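You operate a simulated robot arm through the tools that you are given. There is no shell and no other tool. Be economical: measure what you need, move in short steps, check, and stop when the job is done.

You run a simulated two-armed robot. Do the job below in one go: nothing can be reset, and whatever is moved stays where it is left.

TASK
Pick up the bottle that says "green" from the top of the high bench with one hand, pass it to the other hand and put it on the top of the lower wall shelf. Set down upright: bottle.

Only the result counts: the job must be done as asked and must still hold three seconds after the hand-in. Knocking over, shifting, dropping, spilling or breaking anything else fails it.

THE ROBOT
Two 7-joint arms with two-finger parallel grippers on one trunk, on a base that drives. Base frame: it is fixed to the floor where the robot stands at the start and does not move with it; the origin is under the middle of the robot, x ahead of it, y to its left, z up; the surface under the hand at the start is at about z = 0.9. Lengths are in m, angles in rad, forces in N, time in s.
The left shoulder is at the start at [0.05, 0.165, 1.205], the right one opposite. With the tool pointing down near the work surface each hand reaches from about 0.22 to 0.7 m from the robot's upright axis, wherever it stands, measured 20 degrees to its own side. Places, roughly: lower wall shelf [0.9, -0.2, 1.5]. Payload 3.91 kg a hand.
The tool frame of a hand sits at the grasp point between the pads (the TCP): z along the fingers, y along the line on which they close. The tips reach 0.03 m beyond it. Largest opening 0.11 m; finger width 0.02, thickness 0.01; the body of the gripper, 0.048 by 0.112 m, starts 0.055 m behind the TCP.
Orientation is that of the tool frame in the base frame, as a unit quaternion [w, x, y, z]. With the fingers straight down and closing along the base's y, the tool's x points along the base's -x, its y along +y and its z along -z.

THE INTERFACE
- The arms move only by the tool nudge_tool. It takes "left_steps", "right_steps" or both (then of equal length, played together; a hand with none holds still); each is a list of rows, each a list of 6 numbers: the shift along the tool's x, y, z in m, then the turn, a rotation vector about the tool's x, y, z in rad. In form: [[tx, ty, tz, rx, ry, rz], ...]. A call has 1 to 10 rows; each row shifts and turns the commanded pose from where the row before left it, along the tool's axes as they then stand. "left_grip" and "right_grip" are, for a hand that has rows, the closure in counts, from 0 (fully open) to 255 (shut), set as the call begins (left out, the last holds). A row lasts 0.2 s, in which the tool goes at most 0.05 m and 0.15 rad; a call with a longer step from one row to the next is refused whole, and so is a gripper value outside its range. Where a pose cannot be reached the arm comes as near as it can. A force on the tool above 40 N (or 10 N above the force at the start of the call, whichever is more), or a blocked arm, ends the call early, and 0.2 s more pass. Each finger travels about 0.045 m/s and halts on what it meets, pressing with about 26 N; the grip force reading is that of the motor and also rises with nothing between the fingers. The clock runs only during rows and for 0.2 s after the last one: add rows that do not move to give the fingers time. The reply holds the time, the measured pose of the TCP, the force on the tool along the base axes, the opening and the grip force, in the units named above and with some noise, with the torque about the TCP (base axes, N m) and any sound that the robot's microphone picked up.
- Cameras (640 x 400 px; columns grow to the right, rows downward): "scene" is now at [0.1057, 0.0176, 1.3703]; the picture's right is [0.15, -0.99, 0.00], its down [-0.60, -0.09, -0.80] and it looks along [0.79, 0.12, -0.60] (base axes); focal length 291 px, centre (320, 200). "left" rides on the left gripper at [0.073, -0.017, -0.103] in its tool frame; the picture's right is [0.23, 0.97, 0.00], its down [-0.76, 0.18, -0.62] and it looks along [-0.61, 0.14, 0.78] (tool axes); focal length 222 px, centre (320, 200). "right" rides on the right gripper at [0.072, 0.017, -0.103] in its tool frame; the picture's right is [-0.23, 0.97, 0.00], its down [-0.76, -0.18, -0.62] and it looks along [-0.61, -0.14, 0.78] (tool axes); focal length 222 px, centre (320, 200). There is no depth. A picture from a camera that has moved, and an enlarged one, comes with that camera's place and axes in the base frame and with its lens. The place of the scene camera against the robot may be out by one fixed shift of up to 0.012 m in any direction.
- grab_frame(camera): a new picture of that camera. The clock stands still meanwhile.
- move_column(by): slides the trunk up (or, below 0, down) by that many m; the arms and the scene camera ride with it, the base frame stays. It gives what a move gives, with no picture.
- steer(legs): drives the robot by 1 to 6 legs, each [ahead, left, turn to the left] in m, m and rad, along the robot's own axes; the way and the turn of a leg run together, so that a leg with both is an arc; at most 1.5 m and 3.142 rad a leg. The arms and the cameras ride along, it lands a little off, and it stops where it bumps. It gives what a move gives.
- aim_head(pan, tilt): turns the head with the scene camera to pan (to the left, within 1.396 rad either way) and tilt (down, from -0.506 to 1.204), counted from straight ahead of the robot. It gives what a move gives.
- enlarge(camera, box): a new picture of the part [left, top, right, bottom] of that camera's present view, enlarged. The clock stands still meanwhile.
- sign_off(): hands the job in; it is judged then, once.

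Go step by step. Nothing tells you exact positions but the pictures and the camera data: compare them with the known pose of the tool, close in by small moves and look again before you grip or let go. The budget is 120 turns and 88 pictures, counting those below and the enlarged ones. Unless the task says otherwise, let go and move clear before handing in, and close with one line.

The tools are called as name(argument=value, ...) on one line, values as JSON. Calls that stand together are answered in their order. nudge_tool: Moves the arms, as the interface text tells. Its arguments: {"type":"object","properties":{"left_steps":{"type":"array"},"left_grip":{"type":"number"},"right_steps":{"type":"array"},"right_grip":{"type":"number"}},"required":[]} The other tools are called the same way: move_column (by) slides the trunk up or down; steer (legs) drives the base; aim_head (pan, tilt) turns the head that bears the scene camera; grab_frame (camera) takes a picture; enlarge (camera, box) takes an enlarged picture of a part of a camera's view; sign_off () hands the job in.

At the start:

```text
t: 0.0
left_ee_pos: [0.4006, 0.2277, 1.1272]
left_tcp_rot: [-0.001, -0.001, 1.0, -0.001]
left_force: [0.4, -0.2, -0.9]
left_moment: [0.01, -0.03, 0.03]
left_finger_gap: 0.11
left_grasp_force: 0.0
right_ee_pos: [0.4018, -0.1062, 1.1315]
right_tcp_rot: [0.0, 0.002, 1.0, 0.001]
right_force: [0.4, 0.1, 1.0]
right_moment: [0.0, 0.01, -0.02]
right_finger_gap: 0.1101
right_grasp_force: 0.1
trunk travel left (down, up): [-0.425, 0.078]
robot x, y, heading: [-0.0038, 0.0012, -0.0]
head pan, tilt: [0.148, 0.648]
```

scene: 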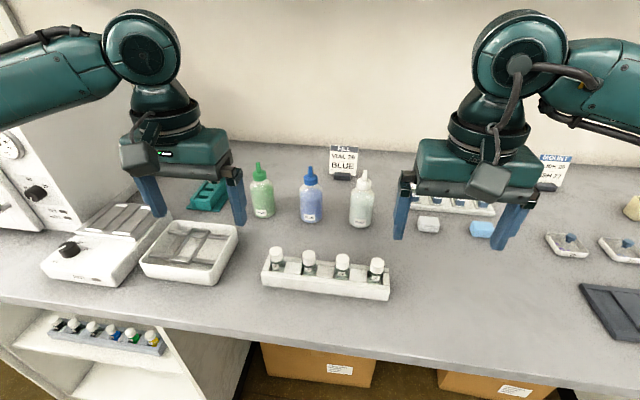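
right: 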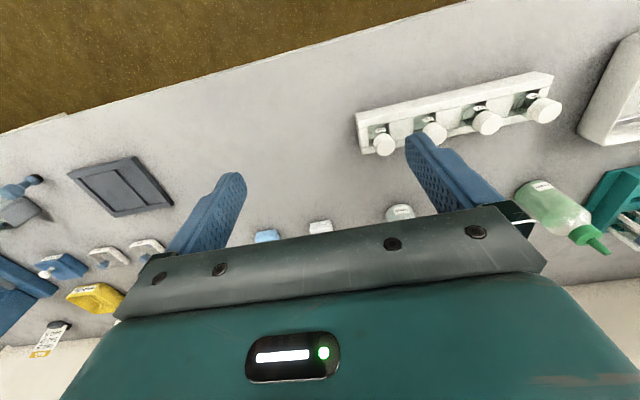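
left: 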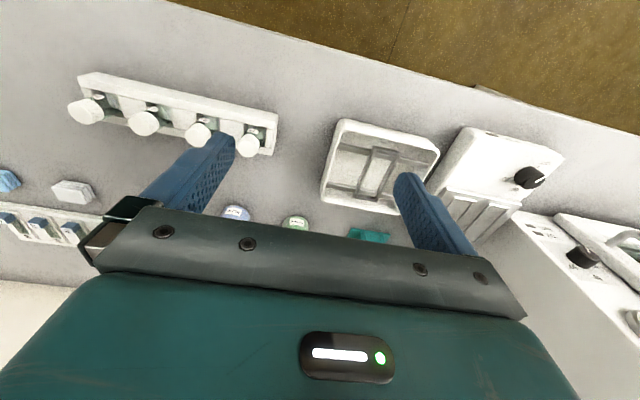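

I see three squeeze bottles (green, blue, white) standing at the back of the bench. I'll read their labels and look up at the shelf.

enlarge(camera="scene", box=[230, 140, 400, 246])

aim_head(pan=-0.2, tilt=-0.15)

grab_frame(camera="scene")

```text
3.76 times, centred on (315, 193) of scene
camera zoom: at [0.1057, 0.0176, 1.3703], right [0.15, -0.99, 0.0], down [-0.6, -0.09, -0.8], along [0.79, 0.12, -0.6], focal length 1094 px, centre (339, 226)
```

zoom: 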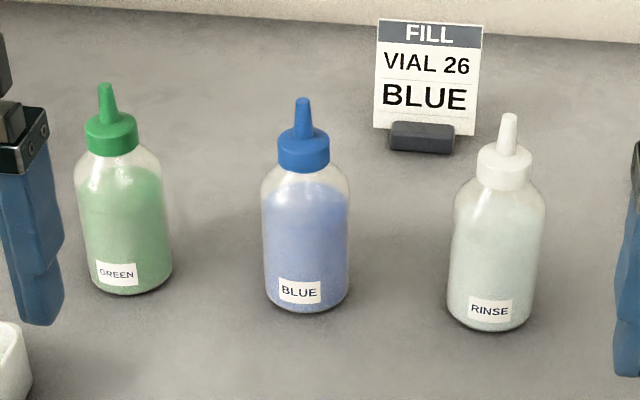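

```text
t: 1.1
left_ee_pos: [0.4007, 0.2282, 1.1295]
left_tcp_rot: [-0.001, -0.001, 1.0, -0.001]
left_force: [0.6, 0.9, 0.3]
left_moment: [0.04, 0.03, -0.01]
left_finger_gap: 0.1099
left_grasp_force: 0.0
right_ee_pos: [0.4022, -0.1077, 1.1316]
right_tcp_rot: [0.0, 0.001, 1.0, 0.0]
right_force: [0.8, -0.3, 0.1]
right_moment: [0.01, -0.01, -0.01]
right_finger_gap: 0.11
right_grasp_force: 0.1
trunk travel left (down, up): [-0.425, 0.078]
robot x, y, heading: [0.0013, 0.0015, 0.002]
head pan, tilt: [-0.201, -0.15]
```

```text
83 pictures are left
camera scene: at [0.1034, -0.0123, 1.4428], right [-0.2, -0.98, 0.0], down [0.15, -0.03, -0.99], along [0.97, -0.2, 0.15], focal length 291 px, centre (320, 200)
```

scene: 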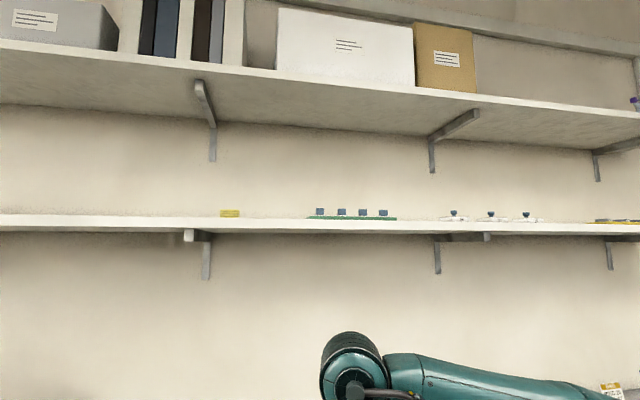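

The green bottle (label GREEN) stands at about [0.655, 0.24], base z 0.9, roughly 0.145 m tall, and the lower shelf front edge is near x 0.75. The left hand will grasp it high with the tool pitched forward, so the right can take it low; first I go to a standoff.

nudge_tool(left_steps=[[0, 0, 0, 0, -0.131, 0], [0, 0, 0, 0, -0.131, 0], [0, 0, 0, 0, -0.131, 0], [0, 0, 0, 0, -0.131, 0], [-0.0302, 0.0024, 0.0257, 0, 0, 0], [-0.0302, 0.0024, 0.0257, 0, 0, 0], [-0.0302, 0.0024, 0.0257, 0, 0, 0], [-0.0302, 0.0024, 0.0257, 0, 0, 0], [-0.0302, 0.0024, 0.0257, 0, 0, 0], [0, 0, 0, 0, 0, 0]], left_grip=0)

aim_head(pan=0.3, tilt=0.6)

grab_frame(camera="scene")

grab_frame(camera="left")

```text
t: 3.3
left_ee_pos: [0.5969, 0.2393, 1.0919]
left_tcp_rot: [0.259, -0.001, 0.966, 0.0]
left_force: [0.2, 0.0, 0.3]
left_moment: [0.01, -0.02, -0.01]
left_finger_gap: 0.1099
left_grasp_force: 0.0
right_ee_pos: [0.4033, -0.1078, 1.1315]
right_tcp_rot: [0.0, 0.001, 1.0, 0.001]
right_force: [-0.6, -0.4, 0.0]
right_moment: [-0.02, -0.01, 0.02]
right_finger_gap: 0.1098
right_grasp_force: 0.0
trunk travel left (down, up): [-0.425, 0.078]
robot x, y, heading: [-0.0032, -0.0033, 0.002]
head pan, tilt: [-0.201, -0.15]
```

```text
t: 4.4
left_ee_pos: [0.5981, 0.2399, 1.0937]
left_tcp_rot: [0.258, -0.001, 0.966, 0.0]
left_force: [-0.7, 0.2, -0.4]
left_moment: [0.01, -0.02, 0.01]
left_finger_gap: 0.1101
left_grasp_force: 0.0
right_ee_pos: [0.4023, -0.1073, 1.1319]
right_tcp_rot: [-0.001, 0.001, 1.0, 0.001]
right_force: [0.6, -0.1, 0.2]
right_moment: [-0.03, -0.01, 0.0]
right_finger_gap: 0.11
right_grasp_force: 0.1
trunk travel left (down, up): [-0.425, 0.078]
robot x, y, heading: [-0.0003, 0.0016, -0.001]
head pan, tilt: [0.3, 0.6]
```

```text
82 pictures are left
camera scene: at [0.1042, 0.0308, 1.3746], right [0.3, -0.96, 0.0], down [-0.54, -0.17, -0.83], along [0.79, 0.24, -0.56], focal length 291 px, centre (320, 200)
```

scene: 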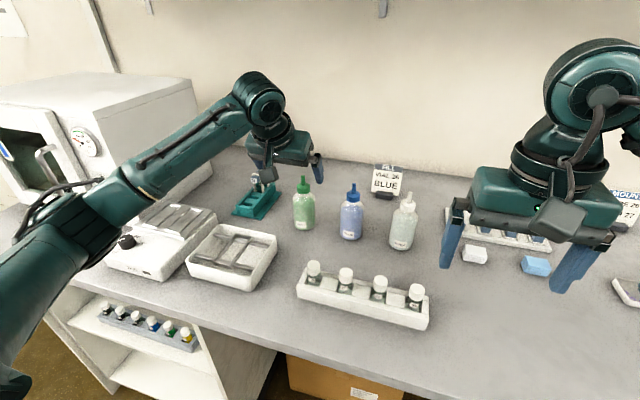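

```text
81 pictures are left
camera left: at [0.4823, 0.2229, 1.1467], right [-0.2, 0.97, -0.11], down [0.35, 0.18, 0.92], along [0.92, 0.14, -0.37], focal length 222 px, centre (320, 200)
```

left: 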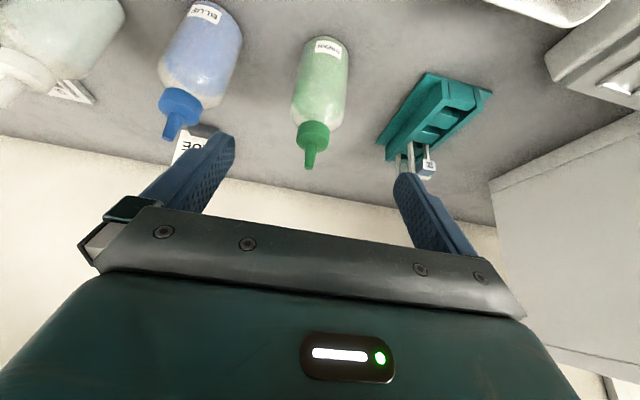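

The bottle lies straight ahead of the left hand, at about y 0.235. I'll enlarge for better measurement.

enlarge(camera="left", box=[220, 20, 420, 180])

enlarge(camera="scene", box=[230, 130, 390, 250])

```text
2.50 times, centred on (320, 100) of left
camera zoom: at [0.4823, 0.2229, 1.1467], right [-0.2, 0.97, -0.11], down [0.35, 0.18, 0.92], along [0.92, 0.14, -0.37], focal length 555 px, centre (320, 450)
```

zoom: 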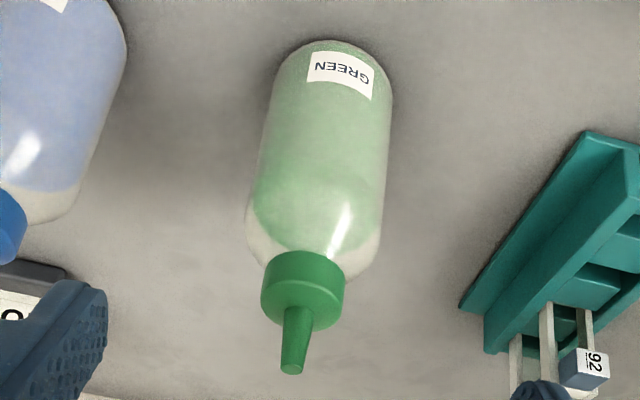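

```text
3.33 times, centred on (310, 190) of scene
camera zoom: at [0.1042, 0.0308, 1.3746], right [0.3, -0.96, 0.0], down [-0.54, -0.17, -0.83], along [0.79, 0.24, -0.56], focal length 969 px, centre (353, 233)
```

zoom: 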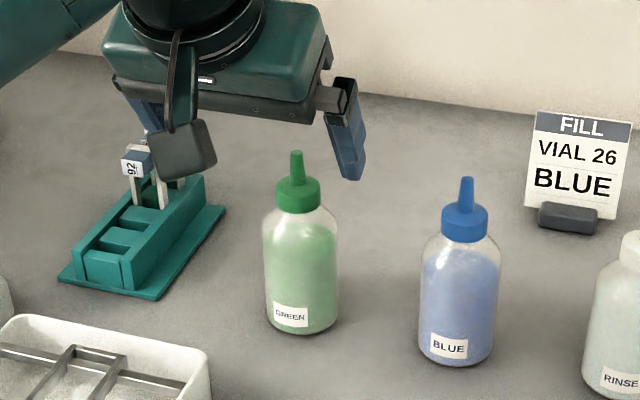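

Bottle axis is at about (0.650, 0.235), body width 0.057, straight body up to about 0.085 above the bench. I pitch a bit flatter, narrow the fingers and move along the tool axis to near the grasp.

nudge_tool(left_steps=[[0, 0, 0, 0, -0.0875, 0], [0, 0, 0, 0, -0.0875, 0], [0.0321, -0.005, 0, 0, 0, 0], [0, 0, 0.04, 0, 0, 0], [0, 0, 0.03, 0, 0, 0], [0, 0, 0, 0, 0, 0]], left_grip=46)

grab_frame(camera="left")

enlarge(camera="scene", box=[230, 130, 390, 250])

```text
t: 5.8
left_ee_pos: [0.6156, 0.2362, 1.0188]
left_tcp_rot: [0.342, -0.001, 0.94, 0.0]
left_force: [0.2, -0.3, 0.3]
left_moment: [0.0, 0.01, -0.03]
left_finger_gap: 0.0902
left_grasp_force: 0.0
right_ee_pos: [0.4017, -0.1071, 1.131]
right_tcp_rot: [0.0, 0.001, 1.0, 0.001]
right_force: [-0.5, -0.4, -0.2]
right_moment: [-0.01, 0.03, 0.01]
right_finger_gap: 0.1098
right_grasp_force: 0.1
trunk travel left (down, up): [-0.425, 0.078]
robot x, y, heading: [-0.0008, 0.0022, 0.002]
head pan, tilt: [0.3, 0.6]
```

```text
78 pictures are left
camera left: at [0.4927, 0.2195, 1.051], right [-0.18, 0.97, -0.15], down [0.18, 0.18, 0.97], along [0.97, 0.14, -0.21], focal length 222 px, centre (320, 200)
```

left: 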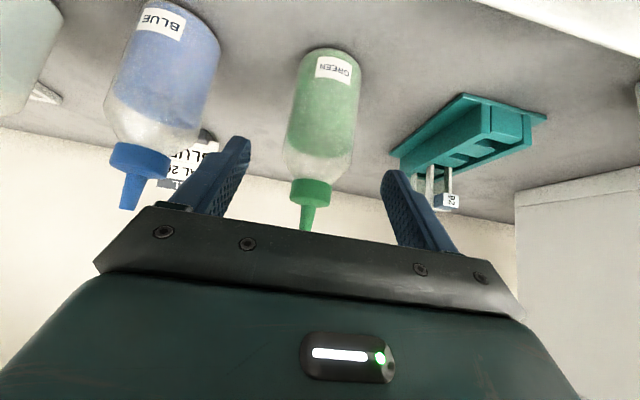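

```text
3.33 times, centred on (310, 190) of scene
camera zoom: at [0.1042, 0.0308, 1.3745], right [0.3, -0.96, 0.0], down [-0.54, -0.17, -0.83], along [0.79, 0.24, -0.56], focal length 969 px, centre (353, 233)
```

zoom: 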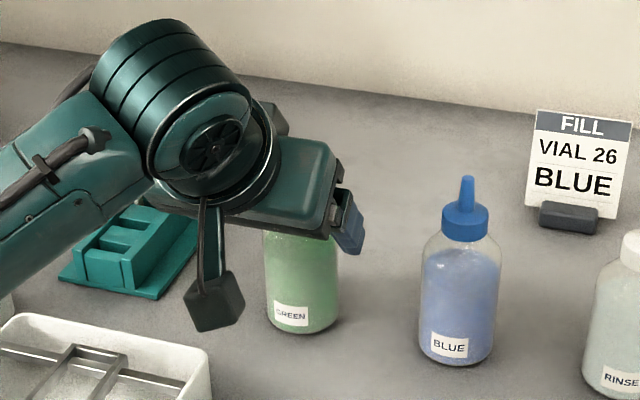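

The wrist camera puts the axis at about x 0.665, y 0.236, a little farther than the head camera said. Moving in the rest.

nudge_tool(left_steps=[[-0.0104, 0, 0.02, 0, 0, 0], [0, 0, 0.022, 0, 0, 0], [0, 0, 0.0203, 0, 0, 0], [0, 0, 0, 0, 0, 0]])

grab_frame(camera="left")

enlarge(camera="scene", box=[230, 130, 390, 250])

```text
t: 6.8
left_ee_pos: [0.6621, 0.235, 0.9751]
left_tcp_rot: [0.342, 0.0, 0.94, 0.0]
left_force: [0.0, -0.6, -0.2]
left_moment: [0.0, 0.0, 0.02]
left_finger_gap: 0.0904
left_grasp_force: 0.0
right_ee_pos: [0.4036, -0.1072, 1.1328]
right_tcp_rot: [0.0, 0.0, 1.0, 0.001]
right_force: [-0.1, -0.3, -0.6]
right_moment: [-0.02, 0.01, 0.0]
right_finger_gap: 0.1101
right_grasp_force: 0.1
trunk travel left (down, up): [-0.425, 0.078]
robot x, y, heading: [-0.0011, -0.0006, 0.006]
head pan, tilt: [0.3, 0.6]
```

```text
76 pictures are left
camera left: at [0.5401, 0.2183, 1.0089], right [-0.18, 0.97, -0.15], down [0.18, 0.18, 0.97], along [0.97, 0.14, -0.21], focal length 222 px, centre (320, 200)
```

left: 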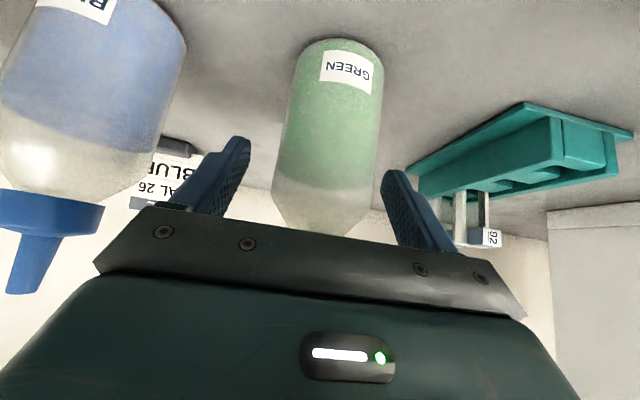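

```text
3.33 times, centred on (310, 190) of scene
camera zoom: at [0.1041, 0.0309, 1.3745], right [0.3, -0.96, 0.0], down [-0.54, -0.17, -0.83], along [0.79, 0.24, -0.56], focal length 969 px, centre (353, 233)
```

zoom: 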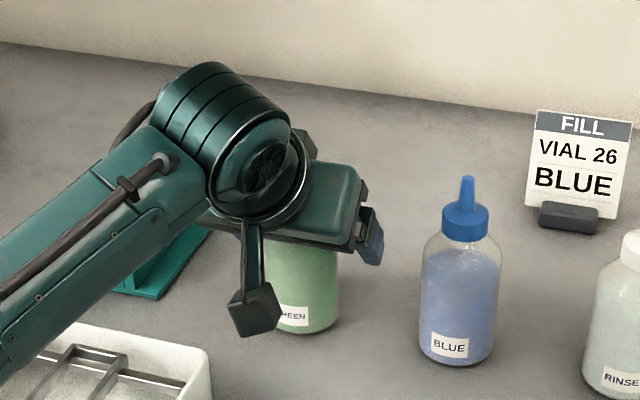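

Fingers flank the bottle evenly and the TCP is on its axis at about 0.075 above the bench. Closing.

nudge_tool(left_steps=[[0, 0, 0, 0, 0, 0], [0, 0, 0, 0, 0, 0], [0, 0, 0, 0, 0, 0], [0, 0, 0, 0, 0, 0], [0, 0, 0, 0, 0, 0]], left_grip=255)

grab_frame(camera="left")

```text
t: 8.0
left_ee_pos: [0.6631, 0.2351, 0.9757]
left_tcp_rot: [0.342, 0.0, 0.94, 0.0]
left_force: [-0.2, -0.2, 0.4]
left_moment: [0.1, -0.05, -0.02]
left_finger_gap: 0.0552
left_grasp_force: 25.7
right_ee_pos: [0.4037, -0.1074, 1.132]
right_tcp_rot: [0.0, 0.0, 1.0, 0.001]
right_force: [0.6, 0.6, -0.6]
right_moment: [-0.02, 0.0, 0.01]
right_finger_gap: 0.1103
right_grasp_force: 0.2
trunk travel left (down, up): [-0.425, 0.078]
robot x, y, heading: [-0.0009, 0.0047, -0.001]
head pan, tilt: [0.3, 0.6]
```

```text
74 pictures are left
camera left: at [0.5401, 0.2182, 1.009], right [-0.18, 0.97, -0.15], down [0.18, 0.18, 0.97], along [0.97, 0.14, -0.21], focal length 222 px, centre (320, 200)
```

left: 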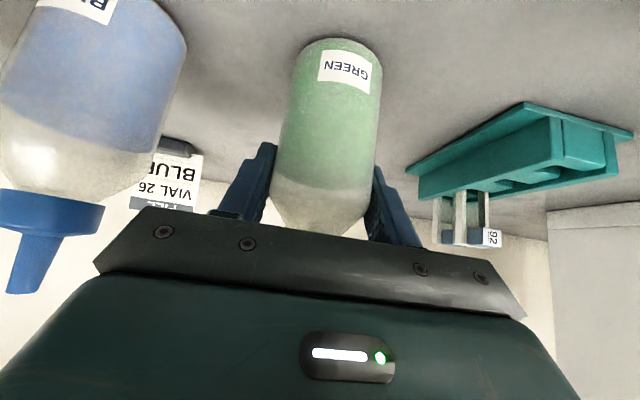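

Gripped at 0.055 m width. Lifting straight up 0.2 m.

nudge_tool(left_steps=[[-0.0129, 0, -0.0153, 0, 0, 0], [-0.0257, 0, -0.0306, 0, 0, 0], [-0.0257, 0, -0.0306, 0, 0, 0], [-0.0257, 0, -0.0306, 0, 0, 0], [-0.0257, 0, -0.0306, 0, 0, 0], [-0.0129, 0, -0.0153, 0, 0, 0], [0, 0, 0, 0, 0, 0]])

grab_frame(camera="scene")

```text
t: 9.6
left_ee_pos: [0.6653, 0.2336, 1.1781]
left_tcp_rot: [0.341, -0.001, 0.94, -0.001]
left_force: [0.7, 0.4, -2.8]
left_moment: [0.0, 0.02, -0.01]
left_finger_gap: 0.0553
left_grasp_force: 26.1
right_ee_pos: [0.403, -0.1072, 1.1316]
right_tcp_rot: [0.001, 0.0, 1.0, 0.001]
right_force: [0.1, -0.4, 0.2]
right_moment: [0.01, -0.01, 0.01]
right_finger_gap: 0.11
right_grasp_force: 0.1
trunk travel left (down, up): [-0.425, 0.078]
robot x, y, heading: [0.0046, 0.0039, 0.002]
head pan, tilt: [0.3, 0.6]
```

```text
73 pictures are left
camera scene: at [0.1046, 0.031, 1.3744], right [0.3, -0.96, 0.0], down [-0.54, -0.17, -0.82], along [0.79, 0.24, -0.57], focal length 291 px, centre (320, 200)
```

scene: 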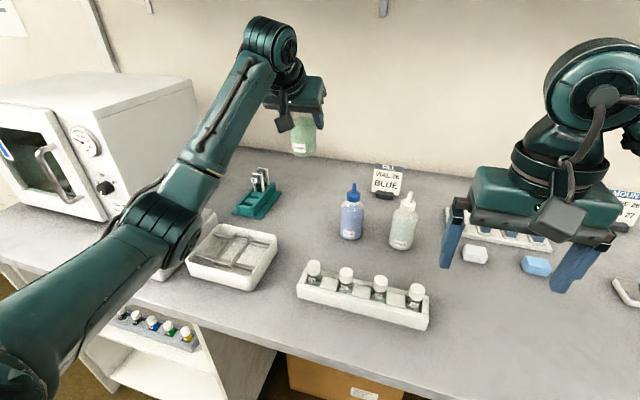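

The bottle hangs securely in the left hand. Now I bring the left to a meeting place near (0.56, 0.08, 1.20) yawed right, while the right hand backs off to its side and starts pitching to horizontal.

nudge_tool(left_steps=[[0.0133, -0.0308, -0.0169, 0, 0, 0], [0.0133, -0.0308, -0.0169, 0, 0, 0], [0.0133, -0.0308, -0.0169, 0, 0, 0], [0.0133, -0.0308, -0.0169, 0, 0, 0], [0.0133, -0.0308, -0.0169, 0, 0, 0], [0, 0, 0, 0.0723, 0, 0.0863], [0, 0, 0, 0.0723, 0, 0.0863], [0, 0, 0, 0.0723, 0, 0.0863], [0, 0, 0, 0.0723, 0, 0.0863], [0, 0, 0, 0, 0, 0]], right_steps=[[-0.0267, -0.03, -0.02, 0, 0, 0], [-0.0267, -0.03, -0.02, 0, 0, 0], [-0.0267, -0.03, -0.02, 0, 0, 0], [0, 0, 0, 0, -0.1454, 0], [0, 0, 0, 0, -0.1454, 0], [0, 0, 0, 0, -0.1454, 0], [0, 0, 0, 0, -0.1454, 0], [0, 0, 0, 0, -0.1454, 0], [0, 0, 0, 0, -0.1454, 0], [0, 0, 0, 0, -0.1454, 0]])

aim_head(pan=0.0, tilt=0.45)

grab_frame(camera="scene")

```text
t: 11.8
left_ee_pos: [0.559, 0.0799, 1.2005]
left_tcp_rot: [0.334, 0.21, 0.916, -0.077]
left_force: [0.7, -0.8, -2.9]
left_moment: [0.0, 0.0, -0.02]
left_finger_gap: 0.0553
left_grasp_force: 25.7
right_ee_pos: [0.4831, -0.1969, 1.1918]
right_tcp_rot: [0.488, 0.001, 0.873, 0.001]
right_force: [0.5, -0.8, 0.1]
right_moment: [0.02, -0.01, 0.01]
right_finger_gap: 0.1099
right_grasp_force: 0.0
trunk travel left (down, up): [-0.425, 0.078]
robot x, y, heading: [-0.001, -0.0018, -0.002]
head pan, tilt: [0.3, 0.6]
```

```text
t: 12.6
left_ee_pos: [0.5589, 0.0811, 1.2005]
left_tcp_rot: [0.334, 0.209, 0.916, -0.077]
left_force: [-0.2, -0.4, -2.7]
left_moment: [-0.01, 0.0, 0.03]
left_finger_gap: 0.0552
left_grasp_force: 26.2
right_ee_pos: [0.4829, -0.1978, 1.1921]
right_tcp_rot: [0.487, 0.001, 0.873, 0.0]
right_force: [-0.5, -0.5, 0.7]
right_moment: [-0.01, 0.03, 0.01]
right_finger_gap: 0.1102
right_grasp_force: 0.1
trunk travel left (down, up): [-0.425, 0.078]
robot x, y, heading: [0.0009, 0.002, -0.001]
head pan, tilt: [0.0, 0.45]
```

```text
72 pictures are left
camera scene: at [0.112, 0.0048, 1.388], right [0.0, -1.0, 0.0], down [-0.44, 0.0, -0.9], along [0.9, 0.0, -0.44], focal length 291 px, centre (320, 200)
```

scene: 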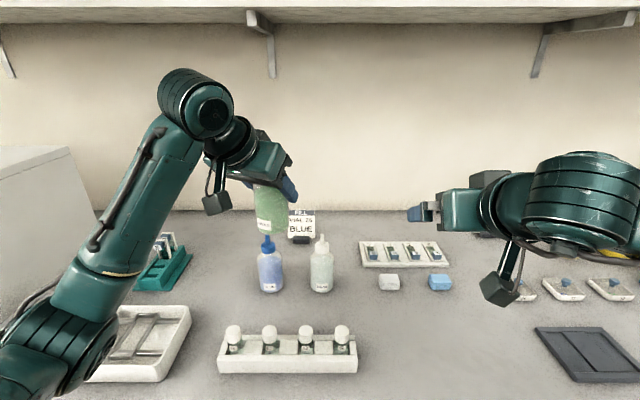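

The bottle is upright in the left hand at (0.56, 0.08). I finish pitching the right hand to about 15° below level and yaw it left 60°.

nudge_tool(right_steps=[[0, 0, 0, 0, -0.1454, 0], [0, 0, 0, 0, -0.1454, 0], [0, 0, 0, -0.1445, 0, -0.0387], [0, 0, 0, -0.1445, 0, -0.0387], [0, 0, 0, -0.1445, 0, -0.0387], [0, 0, 0, -0.1445, 0, -0.0387], [0, 0, 0, -0.1445, 0, -0.0387], [0, 0, 0, -0.1445, 0, -0.0387], [0, 0, 0, -0.1445, 0, -0.0387], [0, 0, 0, 0, 0, 0]], right_grip=0)

grab_frame(camera="scene")

grab_frame(camera="right")

```text
t: 14.8
left_ee_pos: [0.5585, 0.08, 1.1997]
left_tcp_rot: [0.333, 0.209, 0.916, -0.076]
left_force: [0.5, 0.2, -2.3]
left_moment: [-0.01, 0.01, -0.02]
left_finger_gap: 0.0558
left_grasp_force: 26.2
right_ee_pos: [0.4594, -0.1629, 1.1784]
right_tcp_rot: [0.556, -0.34, 0.715, 0.25]
right_force: [0.4, 0.7, -0.1]
right_moment: [0.0, -0.02, -0.02]
right_finger_gap: 0.1099
right_grasp_force: 0.1
right hand out of reach, approached as far as the arm can: row 8, 9
trunk travel left (down, up): [-0.425, 0.078]
robot x, y, heading: [0.0035, -0.0018, 0.001]
head pan, tilt: [0.0, 0.45]
```

```text
71 pictures are left
camera scene: at [0.1118, 0.0043, 1.388], right [0.0, -1.0, 0.0], down [-0.44, 0.0, -0.9], along [0.9, 0.0, -0.44], focal length 291 px, centre (320, 200)
```

scene: 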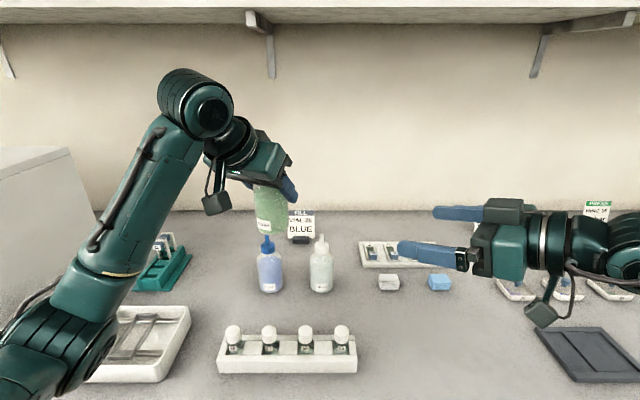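

```text
70 pictures are left
camera right: at [0.3719, -0.243, 1.1358], right [-0.71, 0.67, 0.2], down [-0.14, -0.41, 0.9], along [0.69, 0.61, 0.39], focal length 222 px, centre (320, 200)
```

right: 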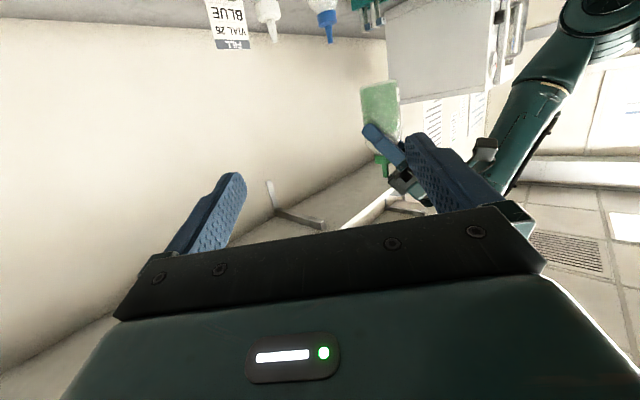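

The right wrist saturates near yaw 50°, level and pitched 15° down, which is good enough. I set its command to yaw 50° and go to a standoff in front of the bottle.

nudge_tool(right_steps=[[0, 0, 0, 0.0845, 0, 0.0226], [0, 0, 0, 0.0845, 0, 0.0226], [-0.007, 0.0297, 0.0308, 0, 0, 0], [-0.007, 0.0297, 0.0308, 0, 0, 0], [-0.007, 0.0297, 0.0308, 0, 0, 0], [-0.007, 0.0297, 0.0308, 0, 0, 0], [0, 0, 0, 0, 0, 0]])

grab_frame(camera="scene")

grab_frame(camera="right")

```text
t: 16.4
left_ee_pos: [0.5604, 0.0795, 1.1999]
left_tcp_rot: [0.333, 0.209, 0.916, -0.076]
left_force: [0.5, 0.2, -2.8]
left_moment: [-0.03, 0.0, -0.01]
left_finger_gap: 0.0554
left_grasp_force: 25.6
right_ee_pos: [0.4803, 0.01, 1.1727]
right_tcp_rot: [0.576, -0.277, 0.742, 0.201]
right_force: [0.4, 0.7, -0.7]
right_moment: [-0.03, -0.03, 0.01]
right_finger_gap: 0.1101
right_grasp_force: 0.1
trunk travel left (down, up): [-0.425, 0.078]
robot x, y, heading: [0.0005, -0.0015, 0.004]
head pan, tilt: [0.0, 0.45]
```

```text
69 pictures are left
camera scene: at [0.1118, 0.0041, 1.388], right [0.0, -1.0, 0.0], down [-0.44, 0.0, -0.9], along [0.9, 0.0, -0.44], focal length 291 px, centre (320, 200)
```

scene: 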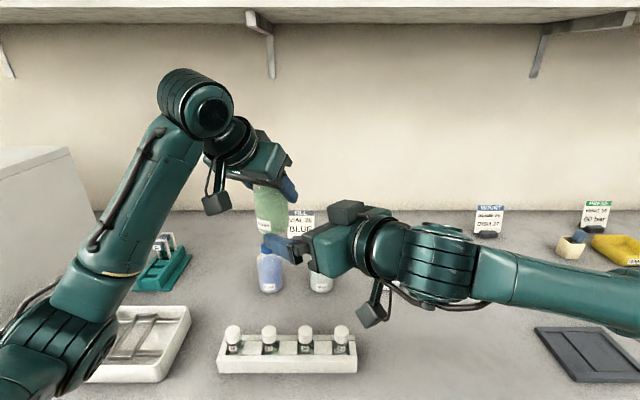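

```text
68 pictures are left
camera right: at [0.3798, -0.0545, 1.1276], right [-0.58, 0.79, 0.2], down [-0.21, -0.38, 0.9], along [0.78, 0.48, 0.39], focal length 222 px, centre (320, 200)
```

right: 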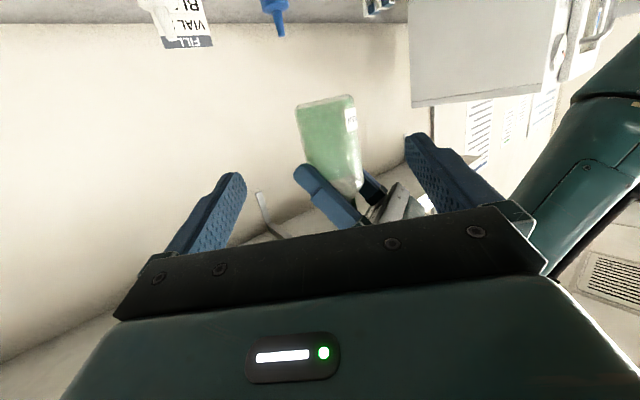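

Bottle is ahead of the right hand. To give the fingers clearance I yaw the left hand further right so the two grips are about perpendicular.

nudge_tool(left_steps=[[0, 0, 0, 0.0857, 0, 0.1021], [0, 0, 0, 0.0857, 0, 0.1021], [0, 0, 0, 0.0857, 0, 0.1021], [0, 0, 0, 0, 0, 0]], right_steps=[[0, 0, 0, -0.0966, 0, -0.0259], [0, 0, 0, 0, 0, 0], [0, 0, 0, 0, 0, 0], [0, 0, 0, 0, 0, 0]])

enlarge(camera="scene", box=[180, 130, 420, 290])

grab_frame(camera="right")

```text
t: 17.4
left_ee_pos: [0.5612, 0.079, 1.2003]
left_tcp_rot: [0.311, 0.388, 0.856, -0.142]
left_force: [0.3, -0.2, -2.3]
left_moment: [0.0, 0.01, 0.03]
left_finger_gap: 0.0552
left_grasp_force: 26.1
right_ee_pos: [0.4816, 0.0097, 1.1722]
right_tcp_rot: [0.565, -0.314, 0.728, 0.229]
right_force: [0.3, 0.4, 1.1]
right_moment: [0.0, 0.04, -0.01]
right_finger_gap: 0.11
right_grasp_force: 0.0
trunk travel left (down, up): [-0.425, 0.078]
robot x, y, heading: [-0.0014, -0.0052, 0.001]
head pan, tilt: [0.0, 0.45]
```

```text
2.50 times, centred on (300, 210) of scene
camera zoom: at [0.1119, 0.0047, 1.388], right [0.0, -1.0, 0.0], down [-0.44, 0.0, -0.9], along [0.9, 0.0, -0.44], focal length 727 px, centre (370, 175)
```

zoom: 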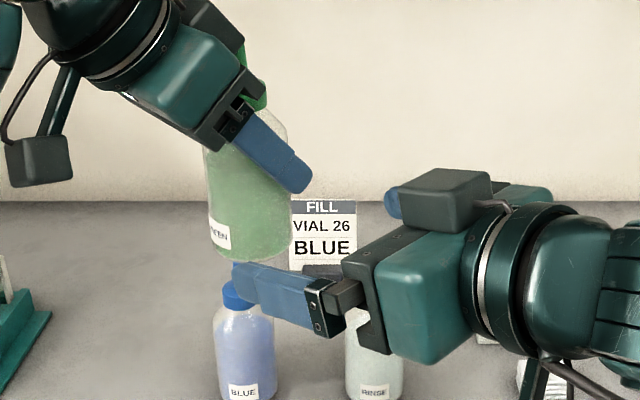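

```text
66 pictures are left
camera right: at [0.3874, -0.0646, 1.1284], right [-0.66, 0.72, 0.2], down [-0.17, -0.4, 0.9], along [0.73, 0.56, 0.39], focal length 222 px, centre (320, 200)
```

right: 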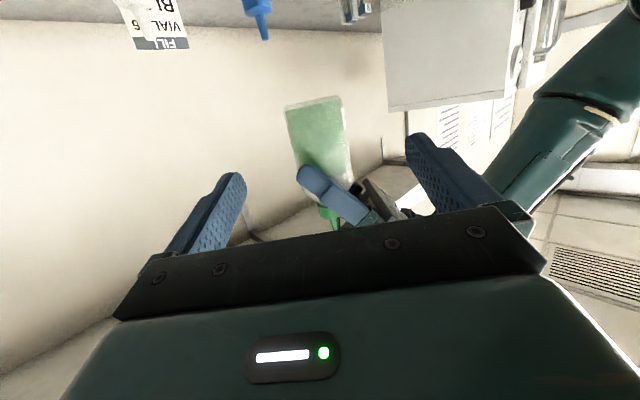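

Base of the bottle is level with z 1.126 and its axis is at (0.561, 0.081). The grips are perpendicular now; moving the right in partway along its axis.

nudge_tool(right_steps=[[-0.007, -0.0065, 0, 0, 0, 0], [0, 0, 0.035, 0, 0, 0], [0, 0, 0.03, 0, 0, 0], [0, 0, 0, 0, 0, 0]])

enlarge(camera="scene", box=[180, 130, 420, 290])

grab_frame(camera="right")

```text
t: 18.4
left_ee_pos: [0.5612, 0.0804, 1.2]
left_tcp_rot: [0.311, 0.387, 0.857, -0.141]
left_force: [0.8, 0.2, -2.1]
left_moment: [-0.01, -0.01, -0.01]
left_finger_gap: 0.0555
left_grasp_force: 26.1
right_ee_pos: [0.5341, 0.0536, 1.1629]
right_tcp_rot: [0.564, -0.314, 0.729, 0.229]
right_force: [-0.1, 0.4, 0.2]
right_moment: [-0.01, -0.03, 0.01]
right_finger_gap: 0.1101
right_grasp_force: 0.1
trunk travel left (down, up): [-0.425, 0.078]
robot x, y, heading: [0.0009, -0.0015, -0.001]
head pan, tilt: [0.0, 0.45]
```

```text
2.50 times, centred on (300, 210) of scene
camera zoom: at [0.1118, 0.0045, 1.388], right [0.0, -1.0, 0.0], down [-0.44, 0.0, -0.9], along [0.9, 0.0, -0.44], focal length 727 px, centre (370, 175)
```

zoom: 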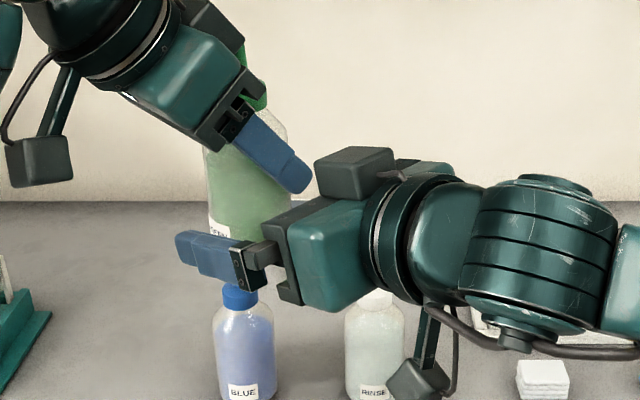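

```text
64 pictures are left
camera right: at [0.4395, -0.0199, 1.1181], right [-0.66, 0.72, 0.2], down [-0.17, -0.4, 0.9], along [0.73, 0.56, 0.39], focal length 222 px, centre (320, 200)
```

right: 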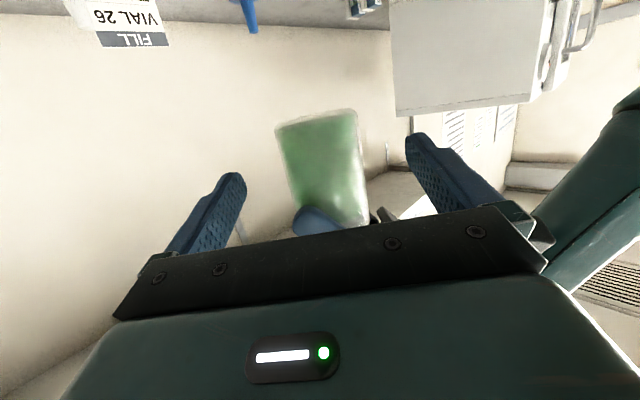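

The bottle sits centred between the right fingers and base at z 1.126; I'll go the last 4 cm, targeting TCP z 1.151.

nudge_tool(right_steps=[[0.0017, 0.002, 0.02, 0, 0, 0], [0, 0, 0.02, 0, 0, 0], [0, 0, 0, 0, 0, 0]])

enlarge(camera="scene", box=[180, 130, 420, 290])

grab_frame(camera="right")

grab_frame(camera="left")

```text
t: 19.2
left_ee_pos: [0.5614, 0.0797, 1.1998]
left_tcp_rot: [0.312, 0.386, 0.857, -0.141]
left_force: [0.0, -0.3, -2.9]
left_moment: [0.0, -0.01, 0.04]
left_finger_gap: 0.0555
left_grasp_force: 26.0
right_ee_pos: [0.5577, 0.0812, 1.1511]
right_tcp_rot: [0.564, -0.315, 0.728, 0.229]
right_force: [0.1, -0.1, -1.6]
right_moment: [0.0, 0.0, 0.01]
right_finger_gap: 0.11
right_grasp_force: 0.2
trunk travel left (down, up): [-0.425, 0.078]
robot x, y, heading: [-0.0003, 0.0021, 0.001]
head pan, tilt: [0.0, 0.45]
```

```text
2.50 times, centred on (300, 210) of scene
camera zoom: at [0.1119, 0.0046, 1.388], right [0.0, -1.0, 0.0], down [-0.44, 0.0, -0.9], along [0.9, 0.0, -0.44], focal length 727 px, centre (370, 175)
```

zoom: 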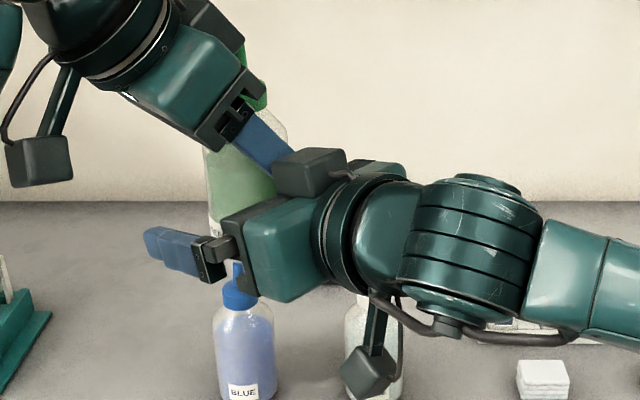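

```text
62 pictures are left
camera right: at [0.4637, 0.0076, 1.1068], right [-0.66, 0.72, 0.2], down [-0.17, -0.4, 0.9], along [0.73, 0.56, 0.39], focal length 222 px, centre (320, 200)
```

right: 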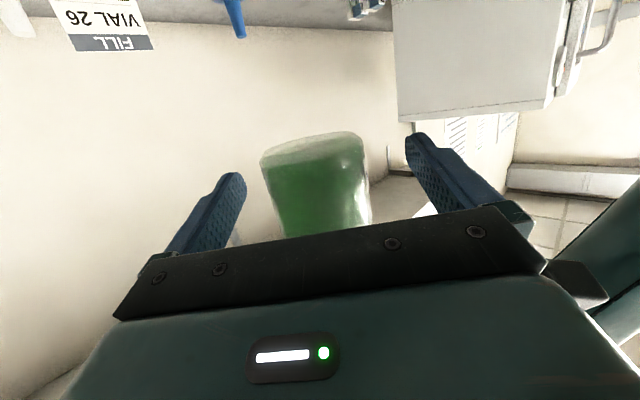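

```text
61 pictures are left
camera left: at [0.4666, 0.1607, 1.2324], right [0.62, 0.77, -0.15], down [0.25, -0.02, 0.97], along [0.75, -0.63, -0.21], focal length 222 px, centre (320, 200)
```

left: 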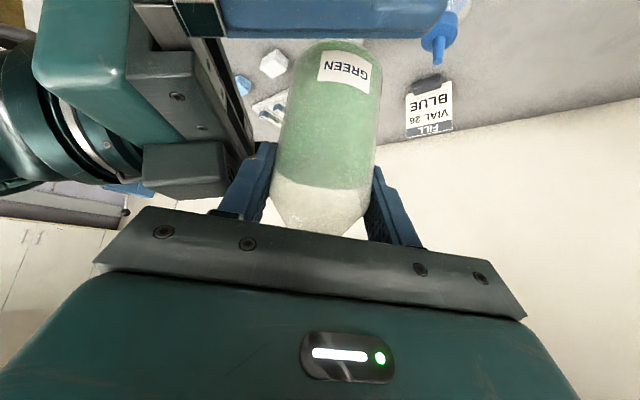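

All is clear and centred: the right fingers flank the lower body, the left fingers hold the shoulder region. Closing the right.

nudge_tool(right_steps=[[0, 0, 0, 0, 0, 0], [0, 0, 0, 0, 0, 0], [0, 0, 0, 0, 0, 0], [0, 0, 0, 0, 0, 0], [0, 0, 0, 0, 0, 0], [0, 0, 0, 0, 0, 0]], right_grip=255)

grab_frame(camera="right")

grab_frame(camera="left")

```text
t: 20.6
left_ee_pos: [0.5599, 0.0803, 1.1991]
left_tcp_rot: [0.312, 0.386, 0.856, -0.141]
left_force: [-4.0, 0.3, -3.0]
left_moment: [-0.08, -0.15, 0.07]
left_finger_gap: 0.0555
left_grasp_force: 26.3
right_ee_pos: [0.5576, 0.0806, 1.1507]
right_tcp_rot: [0.565, -0.313, 0.728, 0.228]
right_force: [3.9, -0.5, 0.5]
right_moment: [0.07, 0.39, -0.12]
right_finger_gap: 0.0551
right_grasp_force: 26.0
trunk travel left (down, up): [-0.425, 0.078]
robot x, y, heading: [-0.0013, -0.0018, -0.003]
head pan, tilt: [0.0, 0.45]
```

```text
60 pictures are left
camera right: at [0.4639, 0.0073, 1.1068], right [-0.66, 0.73, 0.2], down [-0.17, -0.4, 0.9], along [0.73, 0.56, 0.39], focal length 222 px, centre (320, 200)
```

right: 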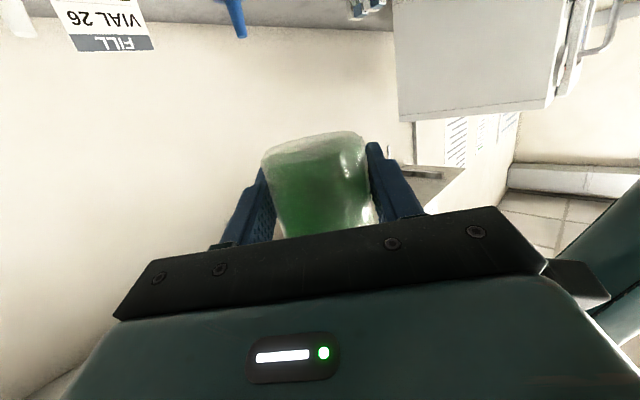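

```text
59 pictures are left
camera left: at [0.4667, 0.1608, 1.2324], right [0.62, 0.77, -0.15], down [0.26, -0.02, 0.97], along [0.75, -0.63, -0.21], focal length 222 px, centre (320, 200)
```

left: 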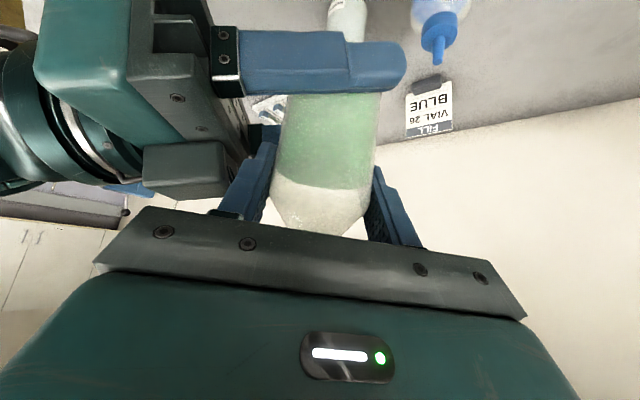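

Both hands hold with little internal force. I open the left just a few millimetres (the rear left finger is close to the right gripper), then check.

nudge_tool(left_steps=[[0, 0, 0, 0, 0, 0], [0, 0, 0, 0, 0, 0], [0, 0, 0, 0, 0, 0]], left_grip=102)

grab_frame(camera="left")

```text
t: 21.4
left_ee_pos: [0.5605, 0.0805, 1.2006]
left_tcp_rot: [0.312, 0.387, 0.856, -0.141]
left_force: [5.7, 2.9, 2.3]
left_moment: [-0.14, 0.1, 0.08]
left_finger_gap: 0.0634
left_grasp_force: 0.2
right_ee_pos: [0.5576, 0.0812, 1.1495]
right_tcp_rot: [0.564, -0.314, 0.728, 0.229]
right_force: [-4.8, -2.8, -2.2]
right_moment: [0.25, -0.36, -0.12]
right_finger_gap: 0.0553
right_grasp_force: 25.8
trunk travel left (down, up): [-0.425, 0.078]
robot x, y, heading: [-0.0034, -0.0022, -0.003]
head pan, tilt: [0.0, 0.45]
```

```text
58 pictures are left
camera left: at [0.4668, 0.161, 1.2326], right [0.61, 0.78, -0.15], down [0.25, -0.02, 0.97], along [0.75, -0.63, -0.21], focal length 222 px, centre (320, 200)
```

left: 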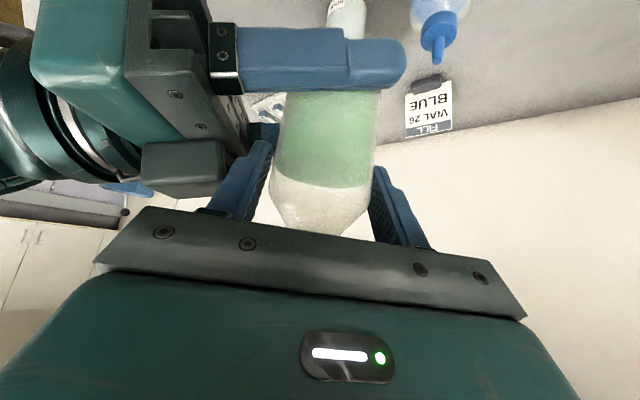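

The left finger lightly touches the right gripper. I narrow the left slightly, shift it 2 mm away from the right gripper, then withdraw along its axis.

nudge_tool(left_steps=[[0, 0.002, 0, 0, 0, 0], [0, 0, 0, 0, 0, 0]], left_grip=112)

enlarge(camera="left", box=[120, 60, 440, 260])

```text
t: 22.0
left_ee_pos: [0.5625, 0.0811, 1.2005]
left_tcp_rot: [0.311, 0.387, 0.856, -0.142]
left_force: [-0.1, 0.1, 0.1]
left_moment: [0.02, -0.02, -0.03]
left_finger_gap: 0.0618
left_grasp_force: 0.0
right_ee_pos: [0.5578, 0.081, 1.1512]
right_tcp_rot: [0.565, -0.314, 0.728, 0.228]
right_force: [0.2, -0.7, 0.6]
right_moment: [0.03, 0.02, 0.01]
right_finger_gap: 0.0553
right_grasp_force: 25.7
trunk travel left (down, up): [-0.425, 0.078]
robot x, y, heading: [0.0019, 0.0001, 0.0]
head pan, tilt: [0.0, 0.45]
```

```text
2.00 times, centred on (280, 160) of left
camera zoom: at [0.468, 0.1626, 1.2327], right [0.62, 0.77, -0.15], down [0.26, -0.02, 0.97], along [0.75, -0.63, -0.21], focal length 444 px, centre (400, 280)
```

zoom: 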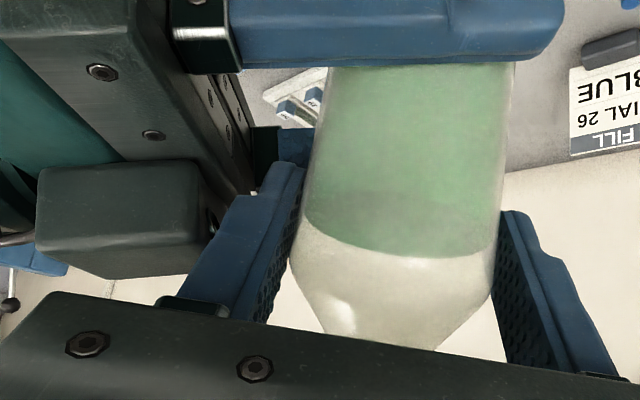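

No contact forces now. Withdrawing the left along its axis slowly, then checking.

nudge_tool(left_steps=[[0, 0, -0.01, 0, 0, 0], [0, 0, -0.02, 0, 0, 0], [0, 0, 0, 0, 0, 0]])

grab_frame(camera="left")

```text
t: 22.8
left_ee_pos: [0.5493, 0.0964, 1.2236]
left_tcp_rot: [0.312, 0.385, 0.857, -0.141]
left_force: [1.1, -0.4, 0.4]
left_moment: [0.01, -0.01, 0.02]
left_finger_gap: 0.0616
left_grasp_force: 0.1
right_ee_pos: [0.558, 0.0809, 1.1493]
right_tcp_rot: [0.565, -0.313, 0.729, 0.228]
right_force: [0.0, -0.3, 0.2]
right_moment: [0.03, 0.04, 0.02]
right_finger_gap: 0.0554
right_grasp_force: 26.1
trunk travel left (down, up): [-0.425, 0.078]
robot x, y, heading: [-0.0008, 0.0019, -0.001]
head pan, tilt: [0.0, 0.45]
```

```text
56 pictures are left
camera left: at [0.455, 0.1771, 1.2564], right [0.62, 0.77, -0.15], down [0.26, -0.02, 0.97], along [0.75, -0.63, -0.21], focal length 222 px, centre (320, 200)
```

left: 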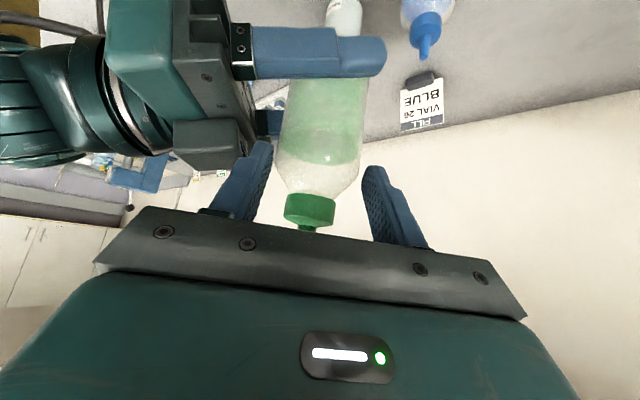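

The right holds the bottle steady. Withdrawing the left fully.

nudge_tool(left_steps=[[0, 0, -0.03, 0, 0, 0], [0, 0, -0.035, 0, 0, 0], [0, 0, -0.035, 0, 0, 0], [0, 0, -0.03, 0, 0, 0], [0, 0, 0, 0, 0, 0]])

grab_frame(camera="scene")

```text
t: 24.0
left_ee_pos: [0.4925, 0.1573, 1.3225]
left_tcp_rot: [0.312, 0.387, 0.856, -0.141]
left_force: [0.2, -0.4, -0.3]
left_moment: [-0.03, -0.02, 0.02]
left_finger_gap: 0.0616
left_grasp_force: 0.1
right_ee_pos: [0.5584, 0.0809, 1.1501]
right_tcp_rot: [0.565, -0.313, 0.729, 0.228]
right_force: [0.1, 0.4, -0.2]
right_moment: [0.02, 0.01, 0.02]
right_finger_gap: 0.0553
right_grasp_force: 26.2
trunk travel left (down, up): [-0.425, 0.078]
robot x, y, heading: [-0.0032, -0.0006, 0.004]
head pan, tilt: [0.0, 0.45]
```

```text
55 pictures are left
camera scene: at [0.1123, 0.0046, 1.3879], right [0.0, -1.0, 0.0], down [-0.44, 0.0, -0.9], along [0.9, 0.0, -0.44], focal length 291 px, centre (320, 200)
```

scene: 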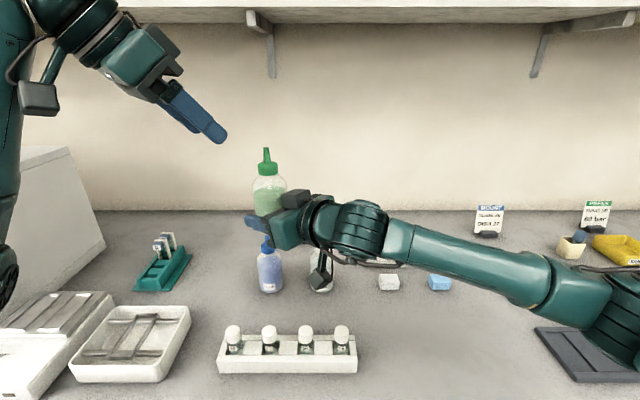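

Handover complete, bottle upright in the right hand. Now I clear the left away to the left and lift the right hand straight up, with the trunk raised.

nudge_tool(left_steps=[[0.0402, 0.0048, -0.0076, 0, 0, 0], [0.0402, 0.0048, -0.0076, 0, 0, 0], [0.0402, 0.0048, -0.0076, 0, 0, 0], [0.0402, 0.0048, -0.0076, 0, 0, 0], [0.0402, 0.0048, -0.0076, 0, 0, 0], [0, 0, 0, 0, 0, 0]])

move_column(by=0.075)

nudge_tool(right_steps=[[-0.0193, 0, -0.0051, 0, 0, 0], [-0.0386, 0, -0.0103, 0, 0, 0], [-0.0386, 0, -0.0103, 0, 0, 0], [-0.0386, 0, -0.0103, 0, 0, 0], [-0.0386, 0, -0.0103, 0, 0, 0], [-0.0193, 0, -0.0051, 0, 0, 0], [0, 0, 0, 0, 0, 0]])

aim_head(pan=0.1, tilt=-0.1)

grab_frame(camera="scene")

```text
t: 25.4
left_ee_pos: [0.3922, 0.3142, 1.2249]
left_tcp_rot: [0.312, 0.388, 0.856, -0.141]
left_force: [-0.2, 0.1, 0.2]
left_moment: [-0.03, -0.04, -0.04]
left_finger_gap: 0.0615
left_grasp_force: 0.1
right_ee_pos: [0.5587, 0.0804, 1.1497]
right_tcp_rot: [0.565, -0.313, 0.729, 0.228]
right_force: [0.9, 0.3, 0.6]
right_moment: [-0.02, -0.01, 0.0]
right_finger_gap: 0.0553
right_grasp_force: 26.2
trunk travel left (down, up): [-0.425, 0.078]
robot x, y, heading: [-0.0012, -0.0019, 0.001]
head pan, tilt: [0.0, 0.45]
```

```text
t: 26.6
left_ee_pos: [0.3926, 0.3137, 1.3004]
left_tcp_rot: [0.312, 0.387, 0.856, -0.141]
left_force: [-0.5, -0.5, -0.5]
left_moment: [-0.01, 0.01, -0.01]
left_finger_gap: 0.0616
left_grasp_force: 0.0
right_ee_pos: [0.5586, 0.0808, 1.2257]
right_tcp_rot: [0.565, -0.314, 0.728, 0.229]
right_force: [-0.1, -0.7, -2.6]
right_moment: [-0.02, 0.02, 0.0]
right_finger_gap: 0.0555
right_grasp_force: 25.8
trunk travel left (down, up): [-0.5, 0.003]
robot x, y, heading: [-0.0018, -0.0007, 0.002]
head pan, tilt: [0.0, 0.45]
```

```text
t: 28.1
left_ee_pos: [0.3918, 0.3129, 1.2997]
left_tcp_rot: [0.311, 0.387, 0.856, -0.142]
left_force: [-0.1, 0.1, 0.6]
left_moment: [0.01, 0.01, 0.01]
left_finger_gap: 0.0619
left_grasp_force: 0.0
right_ee_pos: [0.5541, 0.0828, 1.4254]
right_tcp_rot: [0.564, -0.314, 0.728, 0.229]
right_force: [-0.6, 1.0, -2.5]
right_moment: [0.0, 0.01, 0.01]
right_finger_gap: 0.0551
right_grasp_force: 26.1
trunk travel left (down, up): [-0.5, 0.003]
robot x, y, heading: [0.0012, -0.002, -0.001]
head pan, tilt: [0.0, 0.45]
```

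```text
t: 29.1
left_ee_pos: [0.3924, 0.3122, 1.2996]
left_tcp_rot: [0.312, 0.386, 0.857, -0.141]
left_force: [0.4, 0.3, 0.4]
left_moment: [0.02, -0.02, -0.01]
left_finger_gap: 0.0618
left_grasp_force: 0.1
right_ee_pos: [0.5546, 0.0826, 1.4259]
right_tcp_rot: [0.565, -0.314, 0.729, 0.228]
right_force: [-0.3, 0.2, -3.3]
right_moment: [0.02, 0.05, 0.01]
right_finger_gap: 0.0552
right_grasp_force: 26.0
trunk travel left (down, up): [-0.5, 0.003]
robot x, y, heading: [0.0014, -0.0021, -0.001]
head pan, tilt: [0.099, -0.099]
```

```text
54 pictures are left
camera scene: at [0.1068, 0.0134, 1.5134], right [0.1, -1.0, 0.0], down [0.1, 0.01, -1.0], along [0.99, 0.1, 0.1], focal length 291 px, centre (320, 200)
```

scene: 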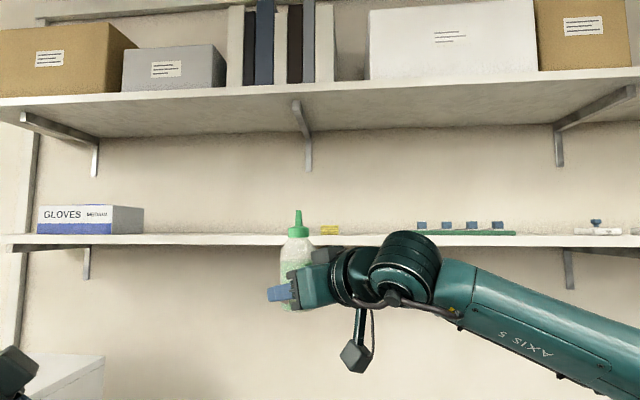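

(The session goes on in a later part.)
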